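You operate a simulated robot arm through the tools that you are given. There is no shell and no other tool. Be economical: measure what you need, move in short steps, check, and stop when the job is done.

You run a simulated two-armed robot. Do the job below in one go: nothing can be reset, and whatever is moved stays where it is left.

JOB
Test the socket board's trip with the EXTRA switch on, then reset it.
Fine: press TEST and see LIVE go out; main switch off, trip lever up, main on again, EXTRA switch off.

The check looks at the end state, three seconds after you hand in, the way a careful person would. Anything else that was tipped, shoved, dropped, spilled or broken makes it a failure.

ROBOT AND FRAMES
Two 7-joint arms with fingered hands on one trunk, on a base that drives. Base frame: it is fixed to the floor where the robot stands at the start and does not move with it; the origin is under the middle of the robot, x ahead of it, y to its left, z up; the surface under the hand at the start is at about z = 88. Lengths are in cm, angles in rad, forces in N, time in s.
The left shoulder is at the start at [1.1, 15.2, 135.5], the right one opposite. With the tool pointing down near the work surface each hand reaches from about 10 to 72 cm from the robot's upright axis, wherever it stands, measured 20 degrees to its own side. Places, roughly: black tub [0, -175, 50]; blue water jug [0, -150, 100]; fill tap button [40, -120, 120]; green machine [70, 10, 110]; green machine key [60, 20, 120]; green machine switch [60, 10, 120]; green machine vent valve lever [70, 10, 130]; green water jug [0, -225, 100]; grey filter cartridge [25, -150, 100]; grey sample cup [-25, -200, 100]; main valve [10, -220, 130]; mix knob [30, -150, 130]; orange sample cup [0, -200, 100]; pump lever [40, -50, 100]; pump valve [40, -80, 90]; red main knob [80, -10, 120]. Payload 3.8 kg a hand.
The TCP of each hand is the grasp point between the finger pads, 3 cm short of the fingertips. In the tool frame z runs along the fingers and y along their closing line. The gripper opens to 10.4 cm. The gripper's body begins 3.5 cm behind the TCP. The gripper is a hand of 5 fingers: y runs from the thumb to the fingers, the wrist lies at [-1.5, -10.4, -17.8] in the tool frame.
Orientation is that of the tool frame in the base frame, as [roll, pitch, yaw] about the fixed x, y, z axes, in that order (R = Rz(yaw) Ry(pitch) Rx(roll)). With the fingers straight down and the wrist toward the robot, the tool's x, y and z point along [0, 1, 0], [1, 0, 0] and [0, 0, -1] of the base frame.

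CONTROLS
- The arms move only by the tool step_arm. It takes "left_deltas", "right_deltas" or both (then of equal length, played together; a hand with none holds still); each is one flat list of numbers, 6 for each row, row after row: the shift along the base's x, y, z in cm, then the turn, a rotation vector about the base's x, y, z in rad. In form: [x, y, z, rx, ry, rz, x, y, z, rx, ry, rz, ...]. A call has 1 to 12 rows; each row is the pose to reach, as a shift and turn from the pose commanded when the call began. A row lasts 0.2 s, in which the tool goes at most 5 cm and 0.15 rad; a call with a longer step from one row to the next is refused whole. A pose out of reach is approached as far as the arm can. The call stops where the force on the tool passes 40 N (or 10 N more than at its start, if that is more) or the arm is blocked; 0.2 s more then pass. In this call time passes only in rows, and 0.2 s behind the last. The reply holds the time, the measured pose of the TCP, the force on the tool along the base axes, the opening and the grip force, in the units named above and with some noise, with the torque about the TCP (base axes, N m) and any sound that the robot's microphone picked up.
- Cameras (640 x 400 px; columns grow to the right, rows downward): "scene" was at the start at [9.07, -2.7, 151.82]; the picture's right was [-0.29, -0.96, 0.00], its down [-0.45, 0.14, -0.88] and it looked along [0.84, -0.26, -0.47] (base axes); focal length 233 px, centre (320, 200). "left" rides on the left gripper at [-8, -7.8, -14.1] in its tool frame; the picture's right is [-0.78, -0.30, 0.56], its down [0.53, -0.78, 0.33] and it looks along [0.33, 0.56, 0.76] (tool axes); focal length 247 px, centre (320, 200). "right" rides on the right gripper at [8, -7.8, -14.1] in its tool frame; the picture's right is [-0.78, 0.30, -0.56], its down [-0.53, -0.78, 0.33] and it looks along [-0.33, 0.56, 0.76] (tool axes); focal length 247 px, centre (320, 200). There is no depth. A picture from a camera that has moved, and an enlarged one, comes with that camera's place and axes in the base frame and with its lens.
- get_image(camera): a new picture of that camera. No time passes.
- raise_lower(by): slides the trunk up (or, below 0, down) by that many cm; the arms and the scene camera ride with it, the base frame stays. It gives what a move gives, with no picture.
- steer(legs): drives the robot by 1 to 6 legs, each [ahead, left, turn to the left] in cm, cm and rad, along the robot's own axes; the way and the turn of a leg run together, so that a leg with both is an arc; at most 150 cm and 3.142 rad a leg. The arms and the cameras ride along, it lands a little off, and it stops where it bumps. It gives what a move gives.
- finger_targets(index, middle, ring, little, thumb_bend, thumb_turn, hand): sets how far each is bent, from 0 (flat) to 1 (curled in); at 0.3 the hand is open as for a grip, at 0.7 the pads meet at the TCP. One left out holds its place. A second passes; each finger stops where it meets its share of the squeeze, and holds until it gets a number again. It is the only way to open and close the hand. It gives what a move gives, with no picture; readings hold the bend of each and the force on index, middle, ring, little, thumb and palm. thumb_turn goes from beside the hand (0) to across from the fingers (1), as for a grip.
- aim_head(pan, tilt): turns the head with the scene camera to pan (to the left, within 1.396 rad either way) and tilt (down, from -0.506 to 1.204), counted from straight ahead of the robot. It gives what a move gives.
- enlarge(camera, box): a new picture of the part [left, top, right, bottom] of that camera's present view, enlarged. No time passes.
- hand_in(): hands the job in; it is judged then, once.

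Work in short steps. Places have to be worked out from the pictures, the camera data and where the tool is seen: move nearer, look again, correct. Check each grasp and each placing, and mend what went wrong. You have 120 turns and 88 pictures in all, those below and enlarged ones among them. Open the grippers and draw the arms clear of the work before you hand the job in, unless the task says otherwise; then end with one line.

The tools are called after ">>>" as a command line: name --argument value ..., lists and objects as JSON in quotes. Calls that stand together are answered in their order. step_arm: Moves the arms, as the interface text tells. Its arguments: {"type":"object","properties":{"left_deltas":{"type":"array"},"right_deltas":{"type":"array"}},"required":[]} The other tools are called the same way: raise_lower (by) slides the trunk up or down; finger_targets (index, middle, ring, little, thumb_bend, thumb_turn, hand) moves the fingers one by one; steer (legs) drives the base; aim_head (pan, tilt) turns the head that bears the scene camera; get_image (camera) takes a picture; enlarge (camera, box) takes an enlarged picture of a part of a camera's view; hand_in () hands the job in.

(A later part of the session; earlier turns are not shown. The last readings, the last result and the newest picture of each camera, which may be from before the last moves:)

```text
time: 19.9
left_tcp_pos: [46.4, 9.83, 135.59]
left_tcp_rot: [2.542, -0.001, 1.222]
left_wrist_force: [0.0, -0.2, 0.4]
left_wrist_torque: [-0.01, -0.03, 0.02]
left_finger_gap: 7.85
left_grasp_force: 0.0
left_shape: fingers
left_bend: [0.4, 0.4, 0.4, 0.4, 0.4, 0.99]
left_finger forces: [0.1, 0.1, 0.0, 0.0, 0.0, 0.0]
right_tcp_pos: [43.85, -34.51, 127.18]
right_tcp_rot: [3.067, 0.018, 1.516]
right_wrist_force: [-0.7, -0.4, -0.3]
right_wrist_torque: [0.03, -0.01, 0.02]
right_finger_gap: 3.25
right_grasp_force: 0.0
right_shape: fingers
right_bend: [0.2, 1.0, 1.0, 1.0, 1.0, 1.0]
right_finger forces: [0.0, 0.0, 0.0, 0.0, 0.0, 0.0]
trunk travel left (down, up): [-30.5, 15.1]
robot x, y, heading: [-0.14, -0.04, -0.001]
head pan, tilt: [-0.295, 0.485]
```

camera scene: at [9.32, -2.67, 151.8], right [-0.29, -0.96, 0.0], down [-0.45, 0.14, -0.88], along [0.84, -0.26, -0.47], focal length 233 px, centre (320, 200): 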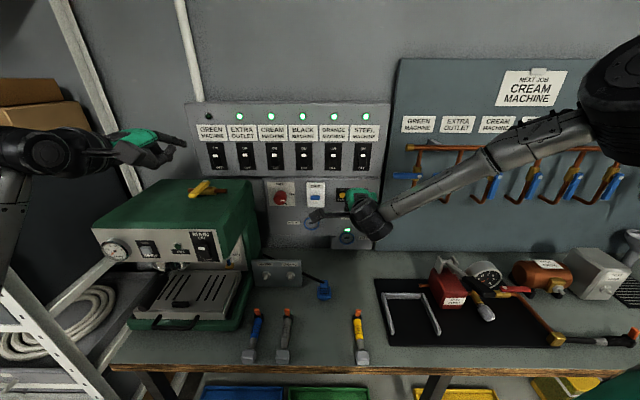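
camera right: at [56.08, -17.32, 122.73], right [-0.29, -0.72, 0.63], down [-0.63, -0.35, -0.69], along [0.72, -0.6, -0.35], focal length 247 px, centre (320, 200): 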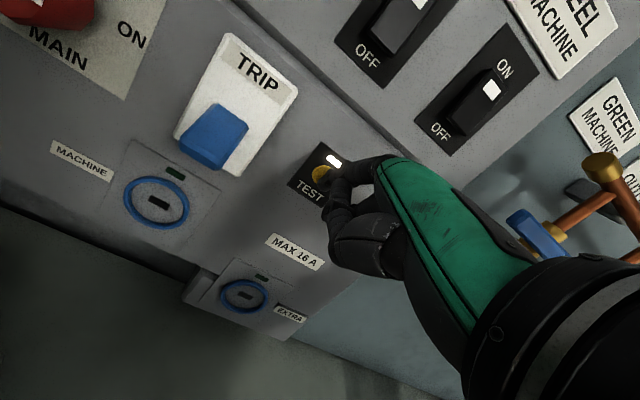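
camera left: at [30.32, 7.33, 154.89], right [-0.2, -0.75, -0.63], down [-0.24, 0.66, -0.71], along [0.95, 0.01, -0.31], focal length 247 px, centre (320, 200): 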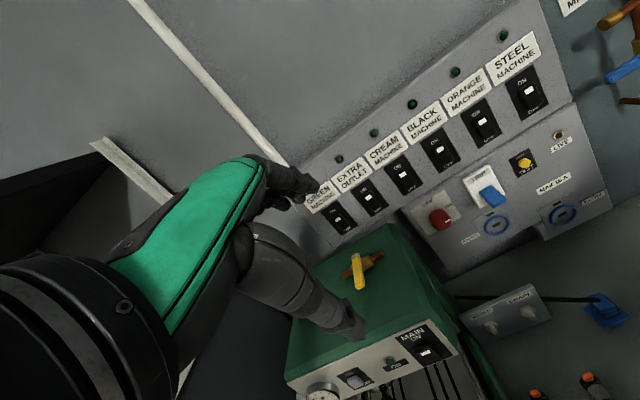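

Now I turn the left hand to point at the knob and bring it to a standoff about 15 cm in front of it, on the knob's axis.

>>> step_arm --left_deltas '[-1, -3, -3, -0.048, -0.131, 0, -1.5, -6, -6, -0.096, -0.263, 0, -1, -8.5, -10, -0.145, -0.394, 0, 2, -10, -13, -0.193, -0.526, 0, 6, -11.5, -15.5, -0.241, -0.657, 0, 10, -13, -18, -0.241, -0.657, 0, 14, -14, -20, -0.241, -0.657, 0, 17.7, -15, -20, -0.241, -0.657, 0]'

>>> get_image --camera "left"

>>> get_image --camera "scene"

```text
time: 21.7
left_tcp_pos: [64.24, -5.09, 115.53]
left_tcp_rot: [1.843, -0.001, 1.222]
left_wrist_force: [0.1, -0.4, -0.4]
left_wrist_torque: [0.0, 0.0, 0.0]
left_finger_gap: 7.82
left_grasp_force: 0.1
left_shape: fingers
left_bend: [0.4, 0.4, 0.4, 0.4, 0.4, 0.99]
left_finger forces: [0.0, 0.1, 0.1, 0.0, 0.0, 0.0]
right_tcp_pos: [44.11, -34.62, 126.96]
right_tcp_rot: [3.068, 0.017, 1.517]
right_wrist_force: [0.1, 0.1, 0.7]
right_wrist_torque: [0.0, 0.01, -0.01]
right_finger_gap: 3.25
right_grasp_force: 0.1
right_shape: fingers
right_bend: [0.2, 1.0, 1.0, 1.0, 1.0, 1.0]
right_finger forces: [0.0, 0.1, 0.0, 0.0, 0.1, 0.0]
trunk travel left (down, up): [-30.5, 15.1]
robot x, y, heading: [-0.19, -0.2, -0.001]
head pan, tilt: [-0.295, 0.485]
```

```text
56 pictures are left
camera left: at [46.79, -7.33, 111.93], right [0.16, -0.89, -0.44], down [0.29, 0.46, -0.84], along [0.94, 0.01, 0.33], focal length 247 px, centre (320, 200)
```

left: 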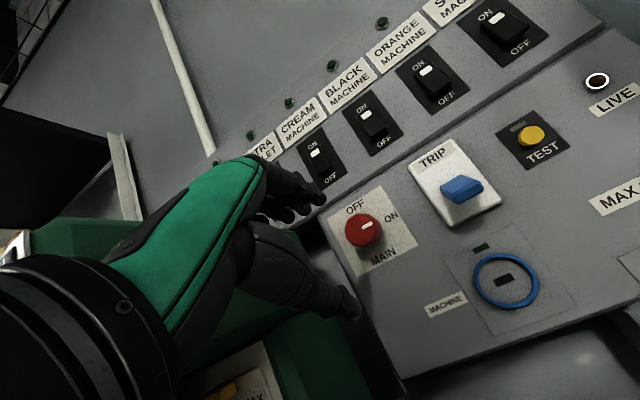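

```text
55 pictures are left
camera scene: at [11.81, -2.76, 138.93], right [-0.29, -0.96, 0.02], down [-0.5, 0.14, -0.85], along [0.82, -0.26, -0.52], focal length 233 px, centre (320, 200)
```

scene: 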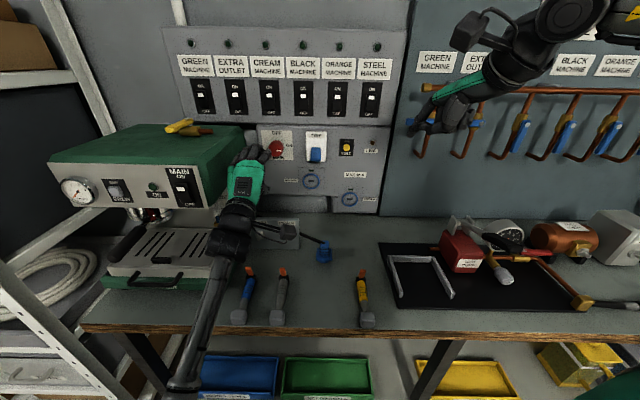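

Knob front is about (78.5, -10.6, 115.8). I level the hand along the panel normal and close in to about 6 cm.

>>> step_arm --left_deltas '[2, -1, 0.1, -0.047, -0.127, 0, 4.5, -1.9, 0.3, -0.093, -0.254, 0, 7.4, -3, 0.3, -0.093, -0.254, 0]'

>>> get_image --camera "left"

>>> enlarge --camera "scene" --box '[180, 100, 340, 200]'

```text
time: 22.5
left_tcp_pos: [71.4, -8.26, 115.8]
left_tcp_rot: [1.57, 0.0, 1.222]
left_wrist_force: [0.3, 0.7, -0.7]
left_wrist_torque: [-0.04, 0.0, -0.02]
left_finger_gap: 7.82
left_grasp_force: 0.0
left_shape: fingers
left_bend: [0.4, 0.4, 0.4, 0.4, 0.4, 0.99]
left_finger forces: [0.0, 0.0, 0.0, 0.0, 0.0, 0.0]
right_tcp_pos: [43.82, -34.67, 127.01]
right_tcp_rot: [3.065, 0.016, 1.516]
right_wrist_force: [-0.5, -0.1, -0.4]
right_wrist_torque: [0.04, 0.0, 0.0]
right_finger_gap: 3.24
right_grasp_force: 0.0
right_shape: fingers
right_bend: [0.2, 1.0, 1.0, 1.0, 1.0, 1.0]
right_finger forces: [0.0, 0.1, 0.1, 0.0, 0.0, 0.1]
trunk travel left (down, up): [-30.5, 15.1]
robot x, y, heading: [-0.01, 0.11, -0.003]
head pan, tilt: [-0.295, 0.485]
```

```text
54 pictures are left
camera left: at [55.43, -10.97, 108.07], right [0.26, -0.92, -0.29], down [0.5, 0.39, -0.78], along [0.83, 0.05, 0.56], focal length 247 px, centre (320, 200)
```

left: 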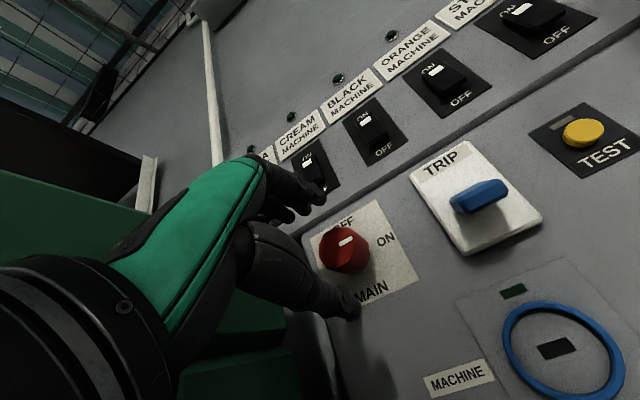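

```text
4.00 times, centred on (260, 150) of scene
camera zoom: at [11.67, -2.83, 138.94], right [-0.29, -0.96, 0.02], down [-0.5, 0.14, -0.86], along [0.82, -0.26, -0.52], focal length 932 px, centre (560, 400)
```

zoom: 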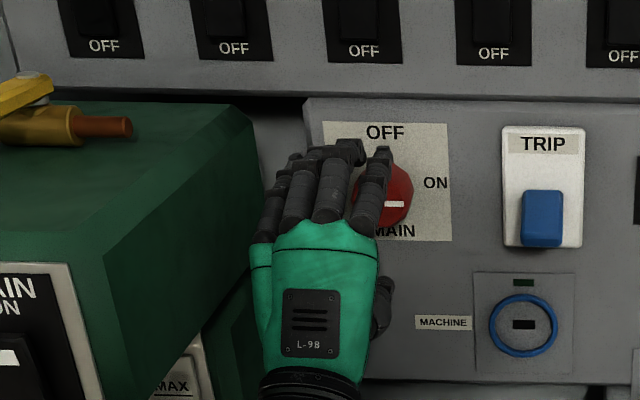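

Hand is aligned; the knob is about 5.5 cm ahead and 0.5 cm up. I advance so the knob sits between fingers and thumb.

>>> step_arm --left_deltas '[1.6, -0.9, 0.4, 0, 0, 0, 3.2, -1.5, 0.5, 0, 0, 0, 4.6, -2.0, 0.5, 0, 0, 0, 5.4, -2.3, 0.5, 0, 0, 0]'

>>> get_image --camera "left"

>>> enlarge --camera "scene" --box '[180, 100, 340, 200]'

```text
time: 23.5
left_tcp_pos: [74.07, -9.26, 116.66]
left_tcp_rot: [1.571, 0.0, 1.221]
left_wrist_force: [-0.4, -0.2, -0.1]
left_wrist_torque: [0.02, -0.01, 0.0]
left_finger_gap: 7.8
left_grasp_force: 0.1
left_shape: fingers
left_bend: [0.4, 0.4, 0.4, 0.4, 0.4, 0.99]
left_finger forces: [0.0, 0.0, 0.0, 0.0, 0.0, 0.1]
left hand out of reach, approached as far as the arm can: row 2, 3, 4
right_tcp_pos: [43.89, -34.64, 127.13]
right_tcp_rot: [3.067, 0.016, 1.514]
right_wrist_force: [0.1, 0.3, 0.6]
right_wrist_torque: [-0.03, 0.01, -0.01]
right_finger_gap: 3.23
right_grasp_force: 0.0
right_shape: fingers
right_bend: [0.2, 1.0, 1.0, 1.0, 1.0, 1.0]
right_finger forces: [0.0, 0.0, 0.0, 0.0, 0.0, 0.0]
trunk travel left (down, up): [-30.5, 15.1]
robot x, y, heading: [-0.64, 0.02, -0.002]
head pan, tilt: [-0.295, 0.485]
```

```text
52 pictures are left
camera left: at [58.16, -12.01, 108.98], right [0.26, -0.92, -0.3], down [0.5, 0.39, -0.78], along [0.83, 0.05, 0.56], focal length 247 px, centre (320, 200)
```

left: 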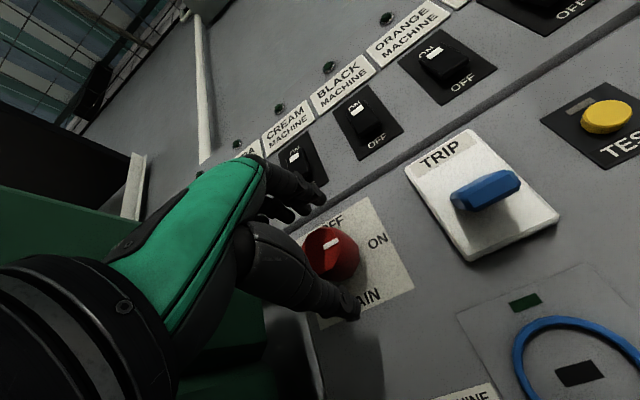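

```text
4.00 times, centred on (260, 150) of scene
camera zoom: at [11.72, -2.69, 138.94], right [-0.29, -0.96, 0.02], down [-0.5, 0.14, -0.86], along [0.82, -0.26, -0.52], focal length 932 px, centre (560, 400)
```

zoom: 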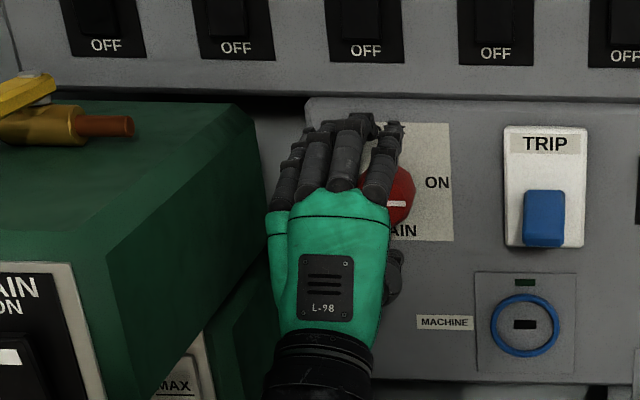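

The arm is 2–3 cm short of reach. I draw the hand back 8 cm along the normal and drive the base 7 cm toward the board.

>>> step_arm --left_deltas '[-2.5, 0.9, 0, 0, 0, 0, -5, 1.8, 0, 0, 0, 0, -7.5, 2.7, 0, 0, 0, 0, -9.5, 3.5, 0, 0, 0, 0]'

>>> steer --legs '[[6.5, -2.5, 0]]'

>>> get_image --camera "left"

>>> get_image --camera "scene"

```text
time: 24.5
left_tcp_pos: [64.55, -5.5, 116.99]
left_tcp_rot: [1.57, 0.0, 1.219]
left_wrist_force: [-0.3, 0.7, -0.7]
left_wrist_torque: [0.04, 0.01, -0.02]
left_finger_gap: 7.82
left_grasp_force: 0.1
left_shape: fingers
left_bend: [0.4, 0.4, 0.4, 0.4, 0.4, 0.99]
left_finger forces: [0.0, 0.0, 0.1, 0.0, 0.1, 0.1]
right_tcp_pos: [43.76, -34.49, 127.2]
right_tcp_rot: [3.065, 0.017, 1.516]
right_wrist_force: [0.0, -0.4, -0.5]
right_wrist_torque: [-0.02, 0.0, 0.01]
right_finger_gap: 3.25
right_grasp_force: 0.0
right_shape: fingers
right_bend: [0.2, 1.0, 1.0, 1.0, 1.0, 1.0]
right_finger forces: [0.0, 0.0, 0.0, 0.0, 0.0, 0.0]
trunk travel left (down, up): [-30.5, 15.1]
robot x, y, heading: [0.45, 0.16, 0.003]
head pan, tilt: [-0.295, 0.485]
```

```text
time: 25.5
left_tcp_pos: [70.9, -8.06, 117.18]
left_tcp_rot: [1.564, 0.0, 1.22]
left_wrist_force: [-0.2, 0.0, 0.1]
left_wrist_torque: [-0.01, 0.02, 0.03]
left_finger_gap: 7.81
left_grasp_force: 0.0
left_shape: fingers
left_bend: [0.4, 0.4, 0.4, 0.4, 0.4, 0.99]
left_finger forces: [0.1, 0.0, 0.0, 0.0, 0.0, 0.1]
right_tcp_pos: [50.02, -36.96, 127.33]
right_tcp_rot: [3.063, 0.019, 1.514]
right_wrist_force: [0.4, 0.3, 0.9]
right_wrist_torque: [-0.02, 0.01, -0.01]
right_finger_gap: 3.25
right_grasp_force: 0.0
right_shape: fingers
right_bend: [0.2, 1.0, 1.0, 1.0, 1.0, 1.0]
right_finger forces: [0.1, 0.0, 0.0, 0.0, 0.0, 0.0]
trunk travel left (down, up): [-30.5, 15.1]
robot x, y, heading: [6.85, -2.19, -0.005]
head pan, tilt: [-0.295, 0.485]
```

```text
50 pictures are left
camera left: at [55.09, -10.65, 109.37], right [0.25, -0.92, -0.29], down [0.5, 0.39, -0.78], along [0.83, 0.05, 0.56], focal length 247 px, centre (320, 200)
```

left: 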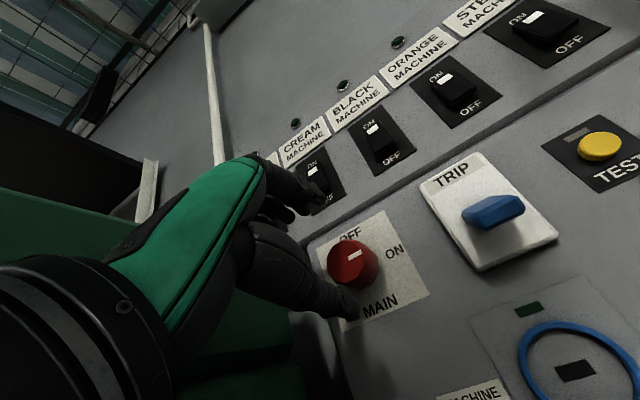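

```text
49 pictures are left
camera scene: at [17.85, -5.04, 139.0], right [-0.29, -0.96, 0.02], down [-0.5, 0.14, -0.86], along [0.82, -0.26, -0.51], focal length 233 px, centre (320, 200)
```

scene: 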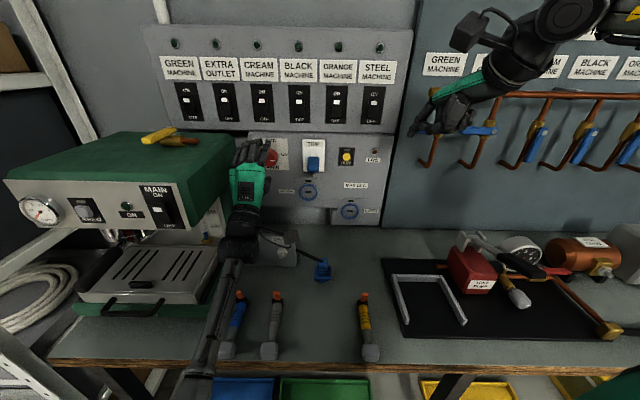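

Drive went well. Knob is straight ahead, 0.6 cm lower; I advance 6 cm over it.

>>> step_arm --left_deltas '[1.5, -0.55, -0.6, 0, 0, 0, 3, -1.1, -0.7, 0, 0, 0, 4.5, -1.65, -0.7, 0, 0, 0, 5.6, -2.1, -0.7, 0, 0, 0]'

>>> get_image --camera "left"

>>> enlarge --camera "scene" --box '[180, 100, 340, 200]'

```text
time: 26.5
left_tcp_pos: [76.7, -9.94, 116.45]
left_tcp_rot: [1.571, 0.0, 1.215]
left_wrist_force: [0.3, -0.3, 0.8]
left_wrist_torque: [0.0, 0.02, 0.02]
left_finger_gap: 7.81
left_grasp_force: 0.1
left_shape: fingers
left_bend: [0.4, 0.4, 0.4, 0.4, 0.4, 0.99]
left_finger forces: [0.1, 0.0, 0.0, 0.0, 0.0, 0.0]
right_tcp_pos: [50.14, -36.86, 127.33]
right_tcp_rot: [3.065, 0.017, 1.513]
right_wrist_force: [-0.2, 0.0, 0.8]
right_wrist_torque: [-0.02, -0.03, -0.02]
right_finger_gap: 3.25
right_grasp_force: 0.0
right_shape: fingers
right_bend: [0.2, 1.0, 1.0, 1.0, 1.0, 1.0]
right_finger forces: [0.1, 0.0, 0.1, 0.1, 0.0, 0.0]
trunk travel left (down, up): [-30.5, 15.1]
robot x, y, heading: [6.27, -2.6, -0.001]
head pan, tilt: [-0.295, 0.485]
```

```text
48 pictures are left
camera left: at [60.77, -12.79, 108.68], right [0.25, -0.92, -0.3], down [0.5, 0.39, -0.78], along [0.83, 0.05, 0.56], focal length 247 px, centre (320, 200)
```

left: 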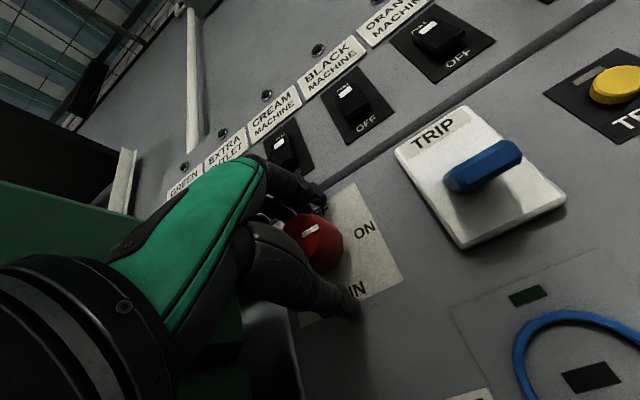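

```text
4.00 times, centred on (260, 150) of scene
camera zoom: at [17.87, -5.06, 138.98], right [-0.29, -0.96, 0.02], down [-0.5, 0.14, -0.86], along [0.82, -0.26, -0.52], focal length 932 px, centre (560, 400)
```

zoom: 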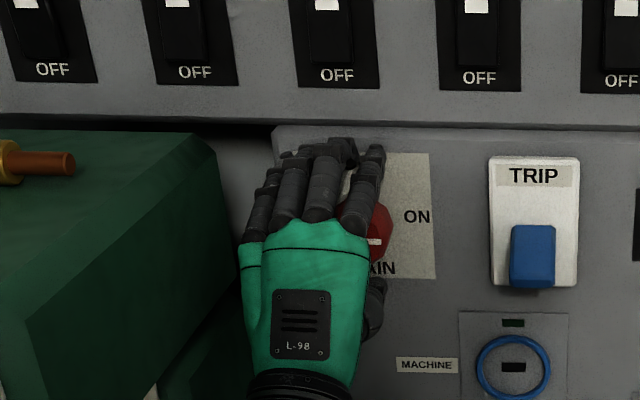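

The knob's face coincides with the TCP. I go 1.2 cm deeper and close the hand on it.

>>> step_arm --left_deltas '[0.6, -0.22, 0, 0, 0, 0, 1.1, -0.4, 0, 0, 0, 0]'

>>> finger_targets --hand "left" --index 0.65 --middle 0.65 --ring 0.5 --little 0.4 --thumb_bend 0.65

>>> get_image --camera "left"

```text
time: 27.1
left_tcp_pos: [77.23, -10.22, 116.98]
left_tcp_rot: [1.559, 0.0, 1.219]
left_wrist_force: [-36.9, 12.1, -3.5]
left_wrist_torque: [-0.46, -1.25, 0.59]
left_finger_gap: 7.93
left_grasp_force: 20.0
left_shape: fingers
left_bend: [0.4, 0.37, 0.4, 0.4, 0.39, 0.99]
left_finger forces: [1.5, 27.5, 6.8, 0.0, 3.8, 0.1]
right_tcp_pos: [49.48, -36.83, 127.48]
right_tcp_rot: [3.058, 0.019, 1.516]
right_wrist_force: [-0.4, -0.6, 0.6]
right_wrist_torque: [0.04, -0.02, 0.02]
right_finger_gap: 3.22
right_grasp_force: 0.2
right_shape: fingers
right_bend: [0.2, 1.0, 1.0, 1.0, 1.0, 1.0]
right_finger forces: [0.0, 0.0, 0.0, 0.1, 0.0, 0.0]
trunk travel left (down, up): [-30.5, 15.1]
robot x, y, heading: [6.29, -2.23, -0.003]
head pan, tilt: [-0.295, 0.485]
```

```text
time: 27.6
left_tcp_pos: [76.81, -10.11, 117.05]
left_tcp_rot: [1.553, -0.001, 1.217]
left_wrist_force: [-36.0, 11.7, -2.2]
left_wrist_torque: [-0.23, -1.11, 0.44]
left_finger_gap: 3.18
left_grasp_force: 26.5
left_shape: fingers
left_bend: [0.64, 0.43, 0.5, 0.4, 0.56, 1.0]
left_finger forces: [1.0, 32.4, 0.1, 0.0, 19.2, 0.0]
right_tcp_pos: [49.5, -36.71, 127.47]
right_tcp_rot: [3.057, 0.019, 1.515]
right_wrist_force: [-0.1, -0.3, -0.1]
right_wrist_torque: [0.02, -0.05, 0.0]
right_finger_gap: 3.27
right_grasp_force: 0.1
right_shape: fingers
right_bend: [0.2, 1.0, 1.0, 1.0, 1.0, 1.0]
right_finger forces: [0.1, 0.0, 0.0, 0.0, 0.0, 0.0]
trunk travel left (down, up): [-30.5, 15.1]
robot x, y, heading: [5.96, -2.48, -0.005]
head pan, tilt: [-0.295, 0.485]
stopped (left hand): the force on the tool passed its limit at 56 N (the readings are from after the stop); the commanded pose is now the measured one
```

```text
46 pictures are left
camera left: at [61.06, -12.96, 109.08], right [0.26, -0.92, -0.29], down [0.51, 0.38, -0.77], along [0.82, 0.05, 0.57], focal length 247 px, centre (320, 200)
```

left: 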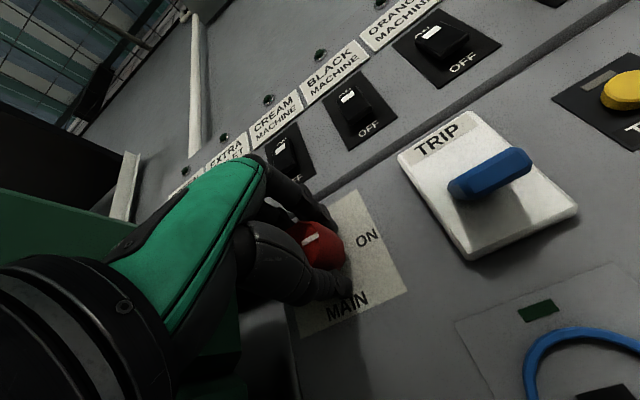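

The middle fingertip is bearing on the plate. I back off 0.8 cm and close again.

>>> step_arm --left_deltas '[-0.4, 0.15, -0.2, 0, 0, 0, -0.8, 0.3, -0.4, 0, 0, 0]'

>>> finger_targets --hand "left" --index 0.65 --middle 0.65 --ring 0.65 --little 0.6 --thumb_bend 0.65

>>> get_image --camera "left"

>>> enlarge --camera "scene" --box '[220, 120, 320, 190]'

```text
time: 28.2
left_tcp_pos: [76.84, -10.15, 116.58]
left_tcp_rot: [1.557, -0.001, 1.218]
left_wrist_force: [-13.2, 4.8, 7.5]
left_wrist_torque: [-0.28, -1.3, 0.29]
left_finger_gap: 3.0
left_grasp_force: 15.8
left_shape: fingers
left_bend: [0.6, 0.42, 0.5, 0.4, 0.58, 1.0]
left_finger forces: [4.2, 20.4, 0.0, 0.0, 6.0, 0.1]
right_tcp_pos: [49.96, -36.99, 127.32]
right_tcp_rot: [3.063, 0.019, 1.512]
right_wrist_force: [0.8, 0.2, 1.2]
right_wrist_torque: [-0.02, 0.03, -0.01]
right_finger_gap: 3.24
right_grasp_force: 0.1
right_shape: fingers
right_bend: [0.2, 1.0, 1.0, 1.0, 1.0, 1.0]
right_finger forces: [0.0, 0.0, 0.0, 0.1, 0.0, 0.1]
trunk travel left (down, up): [-30.5, 15.1]
robot x, y, heading: [6.25, -2.3, -0.007]
head pan, tilt: [-0.295, 0.485]
```

```text
time: 29.2
left_tcp_pos: [76.81, -10.24, 116.07]
left_tcp_rot: [1.56, -0.001, 1.218]
left_wrist_force: [-11.5, 1.6, 8.9]
left_wrist_torque: [-0.24, -1.07, 0.24]
left_finger_gap: 3.02
left_grasp_force: 13.7
left_shape: fingers
left_bend: [0.59, 0.41, 0.64, 0.6, 0.59, 1.0]
left_finger forces: [5.9, 16.1, 0.6, 0.0, 4.8, 0.0]
right_tcp_pos: [49.91, -36.96, 127.35]
right_tcp_rot: [3.063, 0.017, 1.514]
right_wrist_force: [-0.1, -0.2, -0.3]
right_wrist_torque: [0.02, 0.0, -0.01]
right_finger_gap: 3.24
right_grasp_force: 0.1
right_shape: fingers
right_bend: [0.2, 1.0, 1.0, 1.0, 1.0, 1.0]
right_finger forces: [0.0, 0.0, 0.0, 0.0, 0.0, 0.1]
trunk travel left (down, up): [-30.5, 15.1]
robot x, y, heading: [6.27, -2.32, -0.008]
head pan, tilt: [-0.295, 0.485]
```

```text
45 pictures are left
camera left: at [60.85, -12.88, 108.4], right [0.26, -0.92, -0.29], down [0.5, 0.38, -0.77], along [0.82, 0.05, 0.56], focal length 247 px, centre (320, 200)
```

left: 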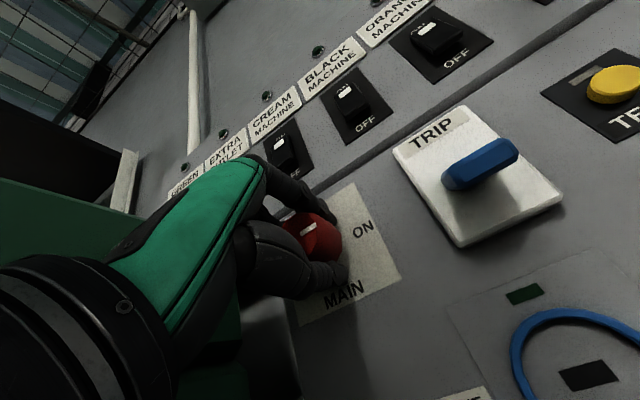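

```text
5.71 times, centred on (270, 155) of scene
camera zoom: at [17.7, -5.06, 138.99], right [-0.29, -0.96, 0.02], down [-0.5, 0.14, -0.86], along [0.82, -0.26, -0.51], focal length 1332 px, centre (606, 457)
```

zoom: 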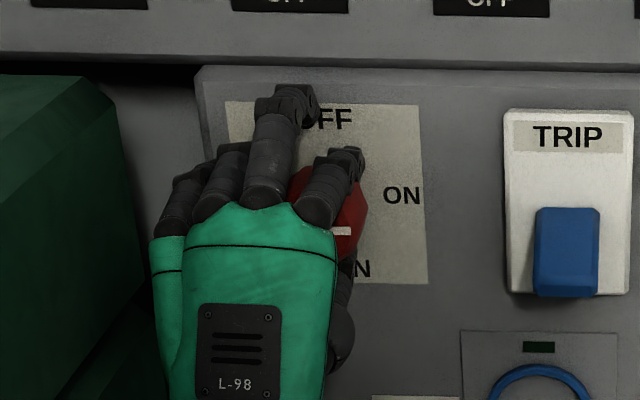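

TCP is on the knob axis; index and thumb hold the knob but the middle finger is jammed on the plate. I open, back off slightly, and re-close so it comes onto the knob.

>>> finger_targets --hand "left" --index 0.42 --middle 0.35 --ring 0.5 --little 0.5 --thumb_bend 0.42

>>> step_arm --left_deltas '[-0.5, 0.2, 0.1, 0, 0, 0, -0.9, 0.33, 0.2, 0, 0, 0]'

>>> finger_targets --hand "left" --index 0.68 --middle 0.68 --ring 0.68 --little 0.68 --thumb_bend 0.68

>>> enlarge --camera "scene" --box '[220, 120, 320, 190]'

```text
time: 30.2
left_tcp_pos: [76.89, -10.14, 116.01]
left_tcp_rot: [1.565, 0.0, 1.215]
left_wrist_force: [-10.0, 3.4, -3.2]
left_wrist_torque: [-0.16, -0.41, 0.22]
left_finger_gap: 7.26
left_grasp_force: 5.7
left_shape: fingers
left_bend: [0.42, 0.36, 0.51, 0.5, 0.42, 0.99]
left_finger forces: [0.0, 9.5, 1.4, 0.1, 0.1, 0.1]
right_tcp_pos: [50.23, -36.97, 127.22]
right_tcp_rot: [3.064, 0.018, 1.513]
right_wrist_force: [0.3, 0.1, 0.5]
right_wrist_torque: [0.0, 0.02, 0.0]
right_finger_gap: 3.23
right_grasp_force: 0.2
right_shape: fingers
right_bend: [0.2, 1.0, 1.0, 1.0, 1.0, 1.0]
right_finger forces: [0.1, 0.1, 0.0, 0.1, 0.0, 0.1]
trunk travel left (down, up): [-30.5, 15.1]
robot x, y, heading: [6.82, -2.17, -0.001]
head pan, tilt: [-0.295, 0.485]
```

```text
time: 30.8
left_tcp_pos: [76.04, -10.04, 116.24]
left_tcp_rot: [1.565, 0.0, 1.218]
left_wrist_force: [0.7, 1.1, 0.1]
left_wrist_torque: [0.0, 0.03, -0.02]
left_finger_gap: 7.26
left_grasp_force: 0.0
left_shape: fingers
left_bend: [0.42, 0.35, 0.5, 0.5, 0.42, 0.99]
left_finger forces: [0.0, 0.0, 0.0, 0.0, 0.0, 0.0]
right_tcp_pos: [50.39, -37.03, 127.17]
right_tcp_rot: [3.065, 0.017, 1.513]
right_wrist_force: [0.5, 0.1, 0.6]
right_wrist_torque: [0.0, -0.04, 0.03]
right_finger_gap: 3.2
right_grasp_force: 0.1
right_shape: fingers
right_bend: [0.2, 1.0, 1.0, 1.0, 1.0, 1.0]
right_finger forces: [0.0, 0.1, 0.0, 0.1, 0.0, 0.1]
trunk travel left (down, up): [-30.5, 15.1]
robot x, y, heading: [6.39, -2.51, -0.002]
head pan, tilt: [-0.295, 0.485]
```

```text
time: 31.8
left_tcp_pos: [76.08, -9.85, 116.38]
left_tcp_rot: [1.561, 0.0, 1.215]
left_wrist_force: [5.7, -0.9, 12.1]
left_wrist_torque: [-0.01, -0.31, -0.02]
left_finger_gap: 3.22
left_grasp_force: 12.6
left_shape: fingers
left_bend: [0.58, 0.59, 0.66, 0.68, 0.6, 1.0]
left_finger forces: [7.2, 8.9, 2.4, 0.0, 7.2, 0.0]
right_tcp_pos: [50.22, -37.14, 127.12]
right_tcp_rot: [3.065, 0.018, 1.515]
right_wrist_force: [0.2, -0.8, 0.4]
right_wrist_torque: [0.01, 0.0, 0.02]
right_finger_gap: 3.21
right_grasp_force: 0.1
right_shape: fingers
right_bend: [0.2, 1.0, 1.0, 1.0, 1.0, 1.0]
right_finger forces: [0.0, 0.1, 0.0, 0.0, 0.1, 0.1]
trunk travel left (down, up): [-30.5, 15.1]
robot x, y, heading: [6.38, -2.84, -0.008]
head pan, tilt: [-0.295, 0.485]
```

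```text
5.71 times, centred on (270, 155) of scene
camera zoom: at [18.1, -5.14, 138.96], right [-0.29, -0.96, 0.02], down [-0.5, 0.14, -0.86], along [0.82, -0.26, -0.52], focal length 1332 px, centre (606, 457)
```

zoom: 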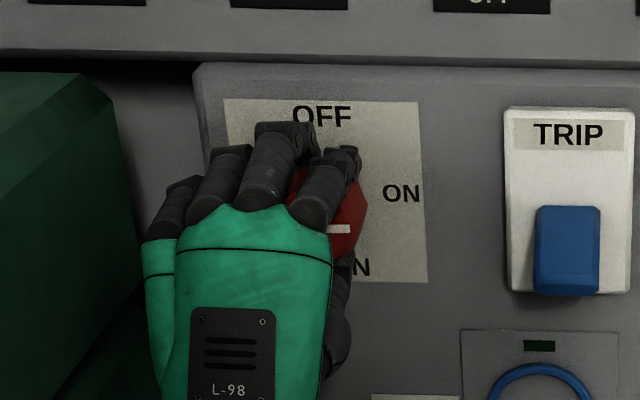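

Index, middle and thumb grip the knob. I roll the hand counter‑clockwise about the knob axis, first 0.5 rad, and check.

>>> step_arm --left_deltas '[0, 0, 0, -0.122, 0.045, 0, 0, 0, 0, -0.244, 0.09, 0, 0, 0, 0, -0.366, 0.135, 0, 0, 0, 0, -0.488, 0.179, 0]'

>>> enlarge --camera "scene" --box '[220, 120, 320, 190]'

```text
time: 32.8
left_tcp_pos: [76.32, -9.28, 116.61]
left_tcp_rot: [1.56, 0.496, 1.228]
left_wrist_force: [-6.3, -11.0, 5.9]
left_wrist_torque: [-0.05, -0.13, -0.42]
left_finger_gap: 3.36
left_grasp_force: 14.1
left_shape: fingers
left_bend: [0.58, 0.62, 0.68, 0.68, 0.6, 0.97]
left_finger forces: [8.1, 5.2, 0.0, 0.0, 14.1, 0.1]
right_tcp_pos: [49.99, -37.56, 127.19]
right_tcp_rot: [3.065, 0.013, 1.514]
right_wrist_force: [-0.1, -0.4, 0.4]
right_wrist_torque: [0.0, -0.02, 0.02]
right_finger_gap: 3.24
right_grasp_force: 0.1
right_shape: fingers
right_bend: [0.2, 1.0, 1.0, 1.0, 1.0, 1.0]
right_finger forces: [0.1, 0.0, 0.0, 0.1, 0.0, 0.1]
trunk travel left (down, up): [-30.5, 15.1]
robot x, y, heading: [6.2, -2.79, -0.008]
head pan, tilt: [-0.295, 0.485]
```

```text
5.71 times, centred on (270, 155) of scene
camera zoom: at [17.88, -5.51, 138.95], right [-0.29, -0.96, 0.01], down [-0.5, 0.14, -0.86], along [0.82, -0.26, -0.52], focal length 1332 px, centre (606, 457)
```

zoom: 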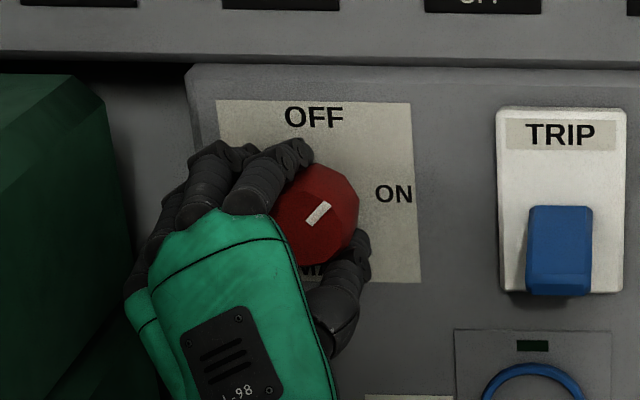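

The knob follows (mark at about 45°). I continue the roll to the OFF position.

>>> step_arm --left_deltas '[0, -0.1, 0, -0.122, 0.045, 0, -0.1, -0.3, 0, -0.244, 0.09, 0, -0.1, -0.3, 0, -0.366, 0.135, 0, -0.1, -0.3, 0, -0.488, 0.179, 0, -0.1, -0.3, 0, -0.61, 0.224, 0, -0.1, -0.3, 0, -0.732, 0.269, 0, -0.1, -0.3, 0, -0.854, 0.314, 0]'

>>> enlarge --camera "scene" --box '[220, 120, 320, 190]'

```text
time: 34.4
left_tcp_pos: [76.33, -9.4, 115.53]
left_tcp_rot: [1.606, 1.434, 1.268]
left_wrist_force: [-3.6, 14.3, -13.0]
left_wrist_torque: [0.17, 0.17, 0.4]
left_finger_gap: 2.97
left_grasp_force: 13.0
left_shape: fingers
left_bend: [0.57, 0.65, 0.68, 0.68, 0.63, 1.0]
left_finger forces: [8.3, 6.3, 0.0, 0.1, 11.2, 0.1]
right_tcp_pos: [50.49, -36.74, 127.05]
right_tcp_rot: [3.068, 0.021, 1.515]
right_wrist_force: [0.2, 0.6, 0.5]
right_wrist_torque: [0.02, 0.02, -0.01]
right_finger_gap: 3.24
right_grasp_force: 0.1
right_shape: fingers
right_bend: [0.2, 1.0, 1.0, 1.0, 1.0, 1.0]
right_finger forces: [0.0, 0.0, 0.0, 0.1, 0.0, 0.1]
trunk travel left (down, up): [-30.5, 15.1]
robot x, y, heading: [6.39, -2.38, -0.003]
head pan, tilt: [-0.295, 0.485]
```

```text
5.71 times, centred on (270, 155) of scene
camera zoom: at [18.33, -4.77, 138.91], right [-0.29, -0.96, 0.02], down [-0.5, 0.13, -0.85], along [0.81, -0.26, -0.52], focal length 1332 px, centre (606, 457)
```

zoom: 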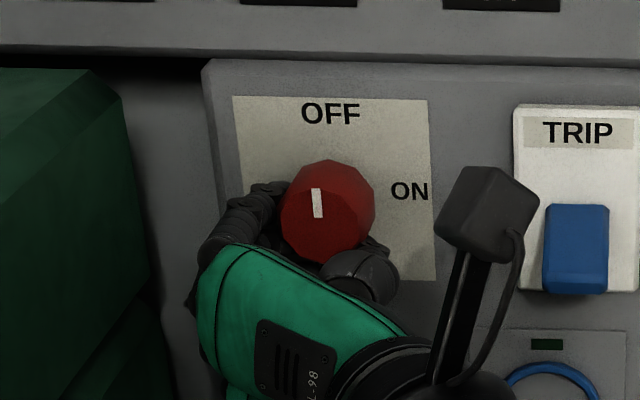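

The mark now points up at OFF. I open the hand and withdraw straight back along the normal.

>>> finger_targets --hand "left" --index 0.3 --middle 0.3 --ring 0.35 --little 0.35 --thumb_bend 0.3

>>> step_arm --left_deltas '[-2, 0.7, 0, 0, 0, 0, -4, 1.4, 0, 0, 0, 0, -6.5, 2.4, 0, 0, 0, 0, -9.4, 3.4, 0, 0, 0, 0, -12.2, 4.4, 0, 0, 0, 0]'

>>> finger_targets --hand "left" --index 0.2 --middle 1 --ring 1 --little 1 --thumb_bend 1

>>> get_image --camera "left"

>>> get_image --camera "scene"

```text
time: 35.4
left_tcp_pos: [76.17, -10.11, 116.26]
left_tcp_rot: [1.555, 1.428, 1.211]
left_wrist_force: [-0.3, 0.2, 0.6]
left_wrist_torque: [-0.02, -0.01, 0.0]
left_finger_gap: 10.27
left_grasp_force: 0.0
left_shape: fingers
left_bend: [0.3, 0.3, 0.35, 0.35, 0.3, 0.98]
left_finger forces: [0.0, 0.1, 0.0, 0.0, 0.1, 0.0]
right_tcp_pos: [50.25, -37.07, 127.1]
right_tcp_rot: [3.067, 0.018, 1.513]
right_wrist_force: [0.2, 0.0, -0.4]
right_wrist_torque: [0.03, 0.01, 0.02]
right_finger_gap: 3.26
right_grasp_force: 0.0
right_shape: fingers
right_bend: [0.2, 1.0, 1.0, 1.0, 1.0, 1.0]
right_finger forces: [0.0, 0.0, 0.1, 0.0, 0.0, 0.0]
trunk travel left (down, up): [-30.5, 15.1]
robot x, y, heading: [6.32, -2.59, -0.003]
head pan, tilt: [-0.295, 0.485]
```

```text
time: 36.5
left_tcp_pos: [67.14, -3.68, 126.66]
left_tcp_rot: [0.971, 1.245, 0.686]
left_wrist_force: [-0.2, 0.0, 0.8]
left_wrist_torque: [-0.02, 0.0, -0.03]
left_finger_gap: 10.33
left_grasp_force: 0.1
left_shape: fingers
left_bend: [0.3, 0.3, 0.35, 0.35, 0.3, 0.97]
left_finger forces: [0.0, 0.0, 0.0, 0.0, 0.0, 0.0]
right_tcp_pos: [50.3, -36.9, 127.16]
right_tcp_rot: [3.065, 0.02, 1.514]
right_wrist_force: [-0.7, 0.8, -0.6]
right_wrist_torque: [-0.01, 0.02, 0.0]
right_finger_gap: 3.2
right_grasp_force: 0.0
right_shape: fingers
right_bend: [0.2, 1.0, 1.0, 1.0, 1.0, 1.0]
right_finger forces: [0.0, 0.0, 0.0, 0.0, 0.1, 0.0]
trunk travel left (down, up): [-30.5, 15.1]
robot x, y, heading: [6.54, -2.37, -0.004]
head pan, tilt: [-0.295, 0.485]
stopped in row 5 (left hand): the arm was blocked; the commanded pose is now the measured one
```

```text
time: 37.5
left_tcp_pos: [67.39, -3.91, 126.63]
left_tcp_rot: [0.981, 1.243, 0.694]
left_wrist_force: [-0.3, 0.6, 0.4]
left_wrist_torque: [-0.02, 0.01, 0.02]
left_finger_gap: 3.2
left_grasp_force: 0.2
left_shape: fingers
left_bend: [0.2, 1.0, 1.0, 1.0, 1.0, 1.0]
left_finger forces: [0.1, 0.0, 0.0, 0.0, 0.0, 0.1]
right_tcp_pos: [50.4, -37.08, 127.06]
right_tcp_rot: [3.066, 0.019, 1.515]
right_wrist_force: [0.7, 0.6, -0.1]
right_wrist_torque: [0.01, -0.05, 0.02]
right_finger_gap: 3.22
right_grasp_force: 0.0
right_shape: fingers
right_bend: [0.2, 1.0, 1.0, 1.0, 1.0, 1.0]
right_finger forces: [0.0, 0.1, 0.0, 0.0, 0.1, 0.0]
trunk travel left (down, up): [-30.5, 15.1]
robot x, y, heading: [6.6, -2.38, -0.006]
head pan, tilt: [-0.295, 0.485]
```

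```text
40 pictures are left
camera left: at [50.29, -8.66, 129.6], right [0.26, -0.6, 0.76], down [0.25, -0.72, -0.65], along [0.93, 0.36, -0.03], focal length 247 px, centre (320, 200)
```

left: 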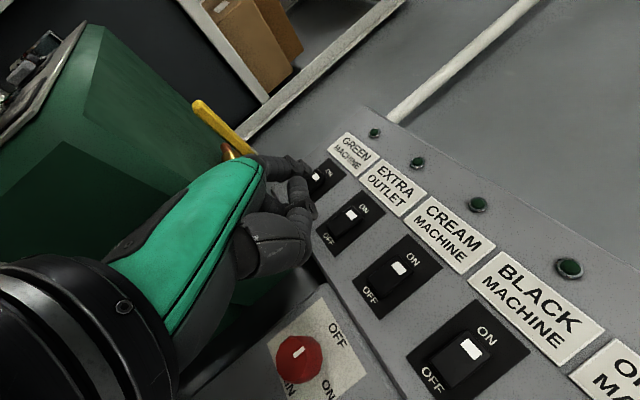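

```text
39 pictures are left
camera scene: at [18.16, -5.14, 138.94], right [-0.29, -0.96, 0.02], down [-0.5, 0.14, -0.86], along [0.82, -0.26, -0.52], focal length 233 px, centre (320, 200)
```

scene: 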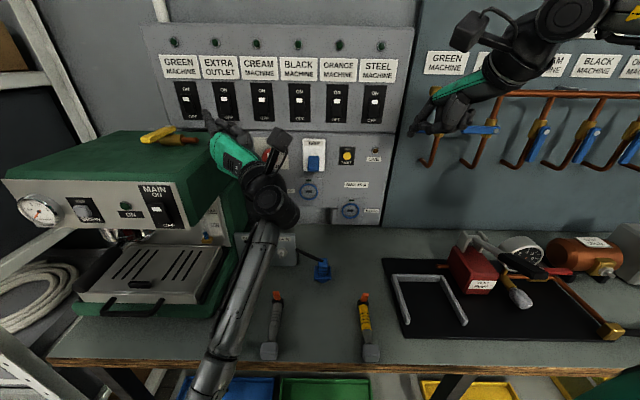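

The withdrawal hit an arm limit and the hand swung upward, but nothing was touched. I roll the left hand back to palm‑down, moving it away from the machine and back a bit.

>>> step_arm --left_deltas '[-0.6, -0.6, 0, 0.122, -0.045, 0, -1.2, -1.2, 0, 0.244, -0.09, 0, -1.8, -1.8, 0, 0.366, -0.134, 0, -2.4, -2.4, 0, 0.488, -0.179, 0, -3, -3, 0, 0.61, -0.224, 0, -3.6, -3.6, 0, 0.733, -0.269, 0, -4.2, -4.2, 0, 0.855, -0.314, 0, -4.8, -4.8, 0, 0.977, -0.359, 0, -5.4, -5.4, 0, 1.1, -0.404, 0, -6, -6, 0, 1.22, -0.449, 0]'

>>> get_image --camera "scene"

>>> get_image --camera "left"

```text
time: 39.7
left_tcp_pos: [61.2, -10.1, 126.47]
left_tcp_rot: [1.487, -0.011, 1.055]
left_wrist_force: [-0.5, 0.4, 0.4]
left_wrist_torque: [-0.02, -0.03, -0.02]
left_finger_gap: 3.23
left_grasp_force: 0.1
left_shape: fingers
left_bend: [0.2, 1.0, 1.0, 1.0, 1.0, 1.0]
left_finger forces: [0.0, 0.0, 0.0, 0.1, 0.0, 0.0]
right_tcp_pos: [50.42, -37.01, 127.14]
right_tcp_rot: [3.068, 0.018, 1.516]
right_wrist_force: [0.7, 0.0, -1.0]
right_wrist_torque: [-0.02, -0.02, 0.06]
right_finger_gap: 3.24
right_grasp_force: 0.0
right_shape: fingers
right_bend: [0.2, 1.0, 1.0, 1.0, 1.0, 1.0]
right_finger forces: [0.0, 0.1, 0.0, 0.0, 0.0, 0.0]
trunk travel left (down, up): [-30.5, 15.1]
robot x, y, heading: [6.35, -2.46, -0.003]
head pan, tilt: [-0.295, 0.485]
```

```text
38 pictures are left
camera scene: at [18.16, -5.11, 138.94], right [-0.29, -0.96, 0.02], down [-0.5, 0.14, -0.86], along [0.82, -0.26, -0.52], focal length 233 px, centre (320, 200)
```

scene: 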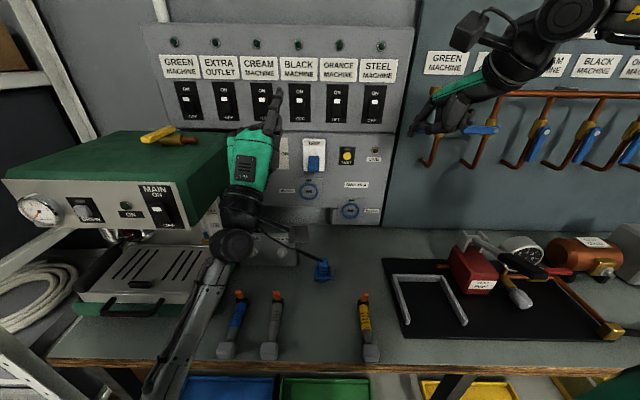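

```text
37 pictures are left
camera left: at [45.79, -10.46, 117.51], right [0.12, -0.96, -0.26], down [0.61, 0.28, -0.74], along [0.78, -0.07, 0.62], focal length 247 px, centre (320, 200)
```

left: 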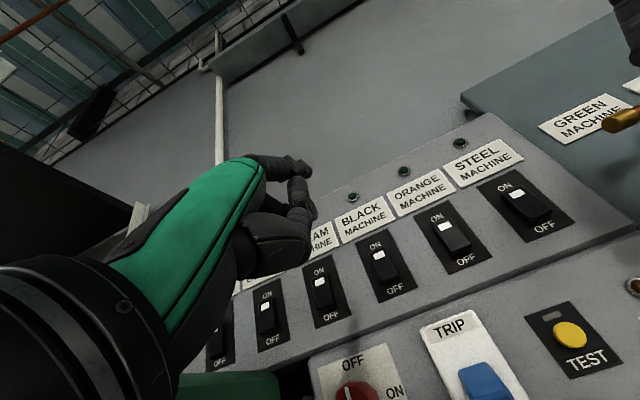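

Hand is palm‑down again and the bench items are undisturbed. The lever tip sits around (73, -20.6, 114); I pitch the hand and bring the index tip in front of it, still above.

>>> step_arm --left_deltas '[0, -1, 0, 0.051, 0.111, 0.022, 0, -2, -1, 0.103, 0.222, 0.044, 0, -3, -3, 0.154, 0.333, 0.066, 1, -4, -5, 0.205, 0.443, 0.088, 2, -5, -8, 0.256, 0.554, 0.11, 3, -6, -11, 0.308, 0.665, 0.132, 4, -6.4, -14, 0.359, 0.776, 0.154]'

>>> get_image --camera "left"

>>> enlarge --camera "scene" --box '[220, 110, 380, 210]'

```text
time: 40.4
left_tcp_pos: [62.81, -9.54, 121.43]
left_tcp_rot: [1.807, -0.132, 1.148]
left_wrist_force: [0.1, -0.6, 0.1]
left_wrist_torque: [0.03, 0.0, -0.05]
left_finger_gap: 3.2
left_grasp_force: 0.0
left_shape: fingers
left_bend: [0.2, 1.0, 1.0, 1.0, 1.0, 1.0]
left_finger forces: [0.0, 0.0, 0.1, 0.0, 0.0, 0.1]
right_tcp_pos: [50.35, -36.91, 127.25]
right_tcp_rot: [3.067, 0.016, 1.514]
right_wrist_force: [0.5, 0.8, 0.9]
right_wrist_torque: [-0.02, -0.02, -0.02]
right_finger_gap: 3.23
right_grasp_force: 0.0
right_shape: fingers
right_bend: [0.2, 1.0, 1.0, 1.0, 1.0, 1.0]
right_finger forces: [0.0, 0.0, 0.0, 0.0, 0.1, 0.0]
trunk travel left (down, up): [-30.5, 15.1]
robot x, y, heading: [6.42, -1.98, -0.005]
head pan, tilt: [-0.295, 0.485]
stopped in row 3 (left hand): the arm was blocked; the commanded pose is now the measured one
```

```text
36 pictures are left
camera left: at [45.8, -10.05, 116.19], right [0.14, -0.85, -0.52], down [0.39, 0.53, -0.76], along [0.91, -0.1, 0.4], focal length 247 px, centre (320, 200)
```

left: 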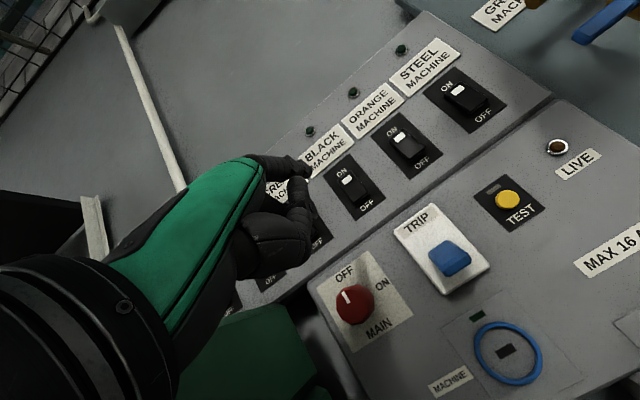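

```text
4.00 times, centred on (300, 160) of scene
camera zoom: at [18.22, -5.03, 138.94], right [-0.29, -0.96, 0.02], down [-0.5, 0.14, -0.86], along [0.82, -0.26, -0.52], focal length 932 px, centre (400, 360)
```

zoom: 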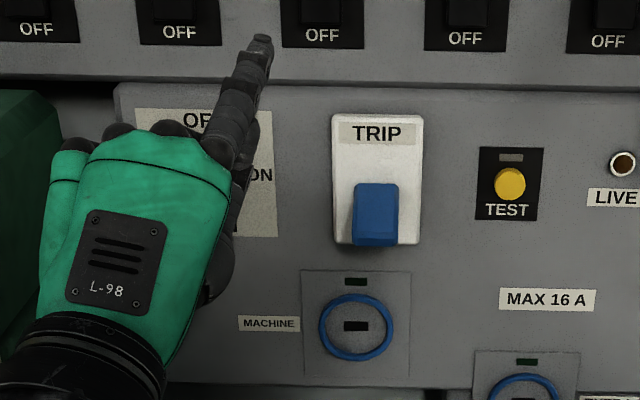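

The left arm is near a joint limit there, so I'll use the right hand for the lever. First I move the left hand back, up and to the left, out of the way.

>>> step_arm --left_deltas '[-2, 1.5, 2, 0, 0, 0, -4, 3.5, 5, 0, 0, 0, -6, 6, 8, 0, 0, 0, -8, 9, 11, 0, 0, 0, -9, 12, 13, 0, 0, 0, -9, 15, 15, 0, 0, 0, -9, 18, 15, 0, 0, 0]'

>>> get_image --camera "scene"

```text
time: 42.0
left_tcp_pos: [53.64, 8.33, 136.76]
left_tcp_rot: [1.804, -0.131, 1.148]
left_wrist_force: [0.2, 0.0, -0.4]
left_wrist_torque: [0.0, -0.01, 0.0]
left_finger_gap: 3.21
left_grasp_force: 0.0
left_shape: fingers
left_bend: [0.2, 1.0, 1.0, 1.0, 1.0, 1.0]
left_finger forces: [0.0, 0.0, 0.0, 0.1, 0.0, 0.0]
right_tcp_pos: [50.32, -36.88, 127.13]
right_tcp_rot: [3.065, 0.02, 1.517]
right_wrist_force: [-0.1, 0.4, 0.4]
right_wrist_torque: [0.01, 0.04, -0.02]
right_finger_gap: 3.24
right_grasp_force: 0.1
right_shape: fingers
right_bend: [0.2, 1.0, 1.0, 1.0, 1.0, 1.0]
right_finger forces: [0.1, 0.1, 0.0, 0.0, 0.0, 0.1]
trunk travel left (down, up): [-30.5, 15.1]
robot x, y, heading: [6.61, -2.63, 0.001]
head pan, tilt: [-0.295, 0.485]
```

```text
34 pictures are left
camera scene: at [18.12, -4.98, 138.95], right [-0.29, -0.96, 0.02], down [-0.5, 0.14, -0.86], along [0.82, -0.26, -0.52], focal length 233 px, centre (320, 200)
```

scene: 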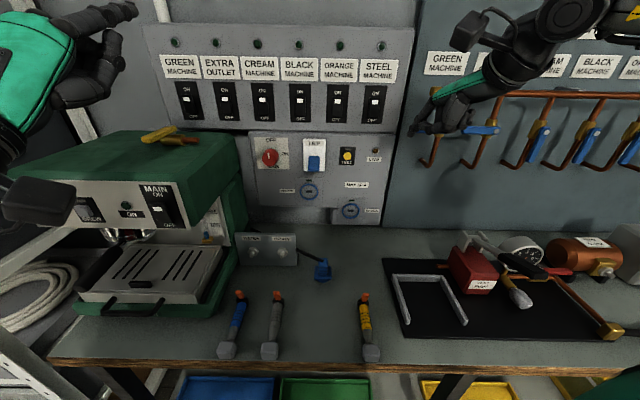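

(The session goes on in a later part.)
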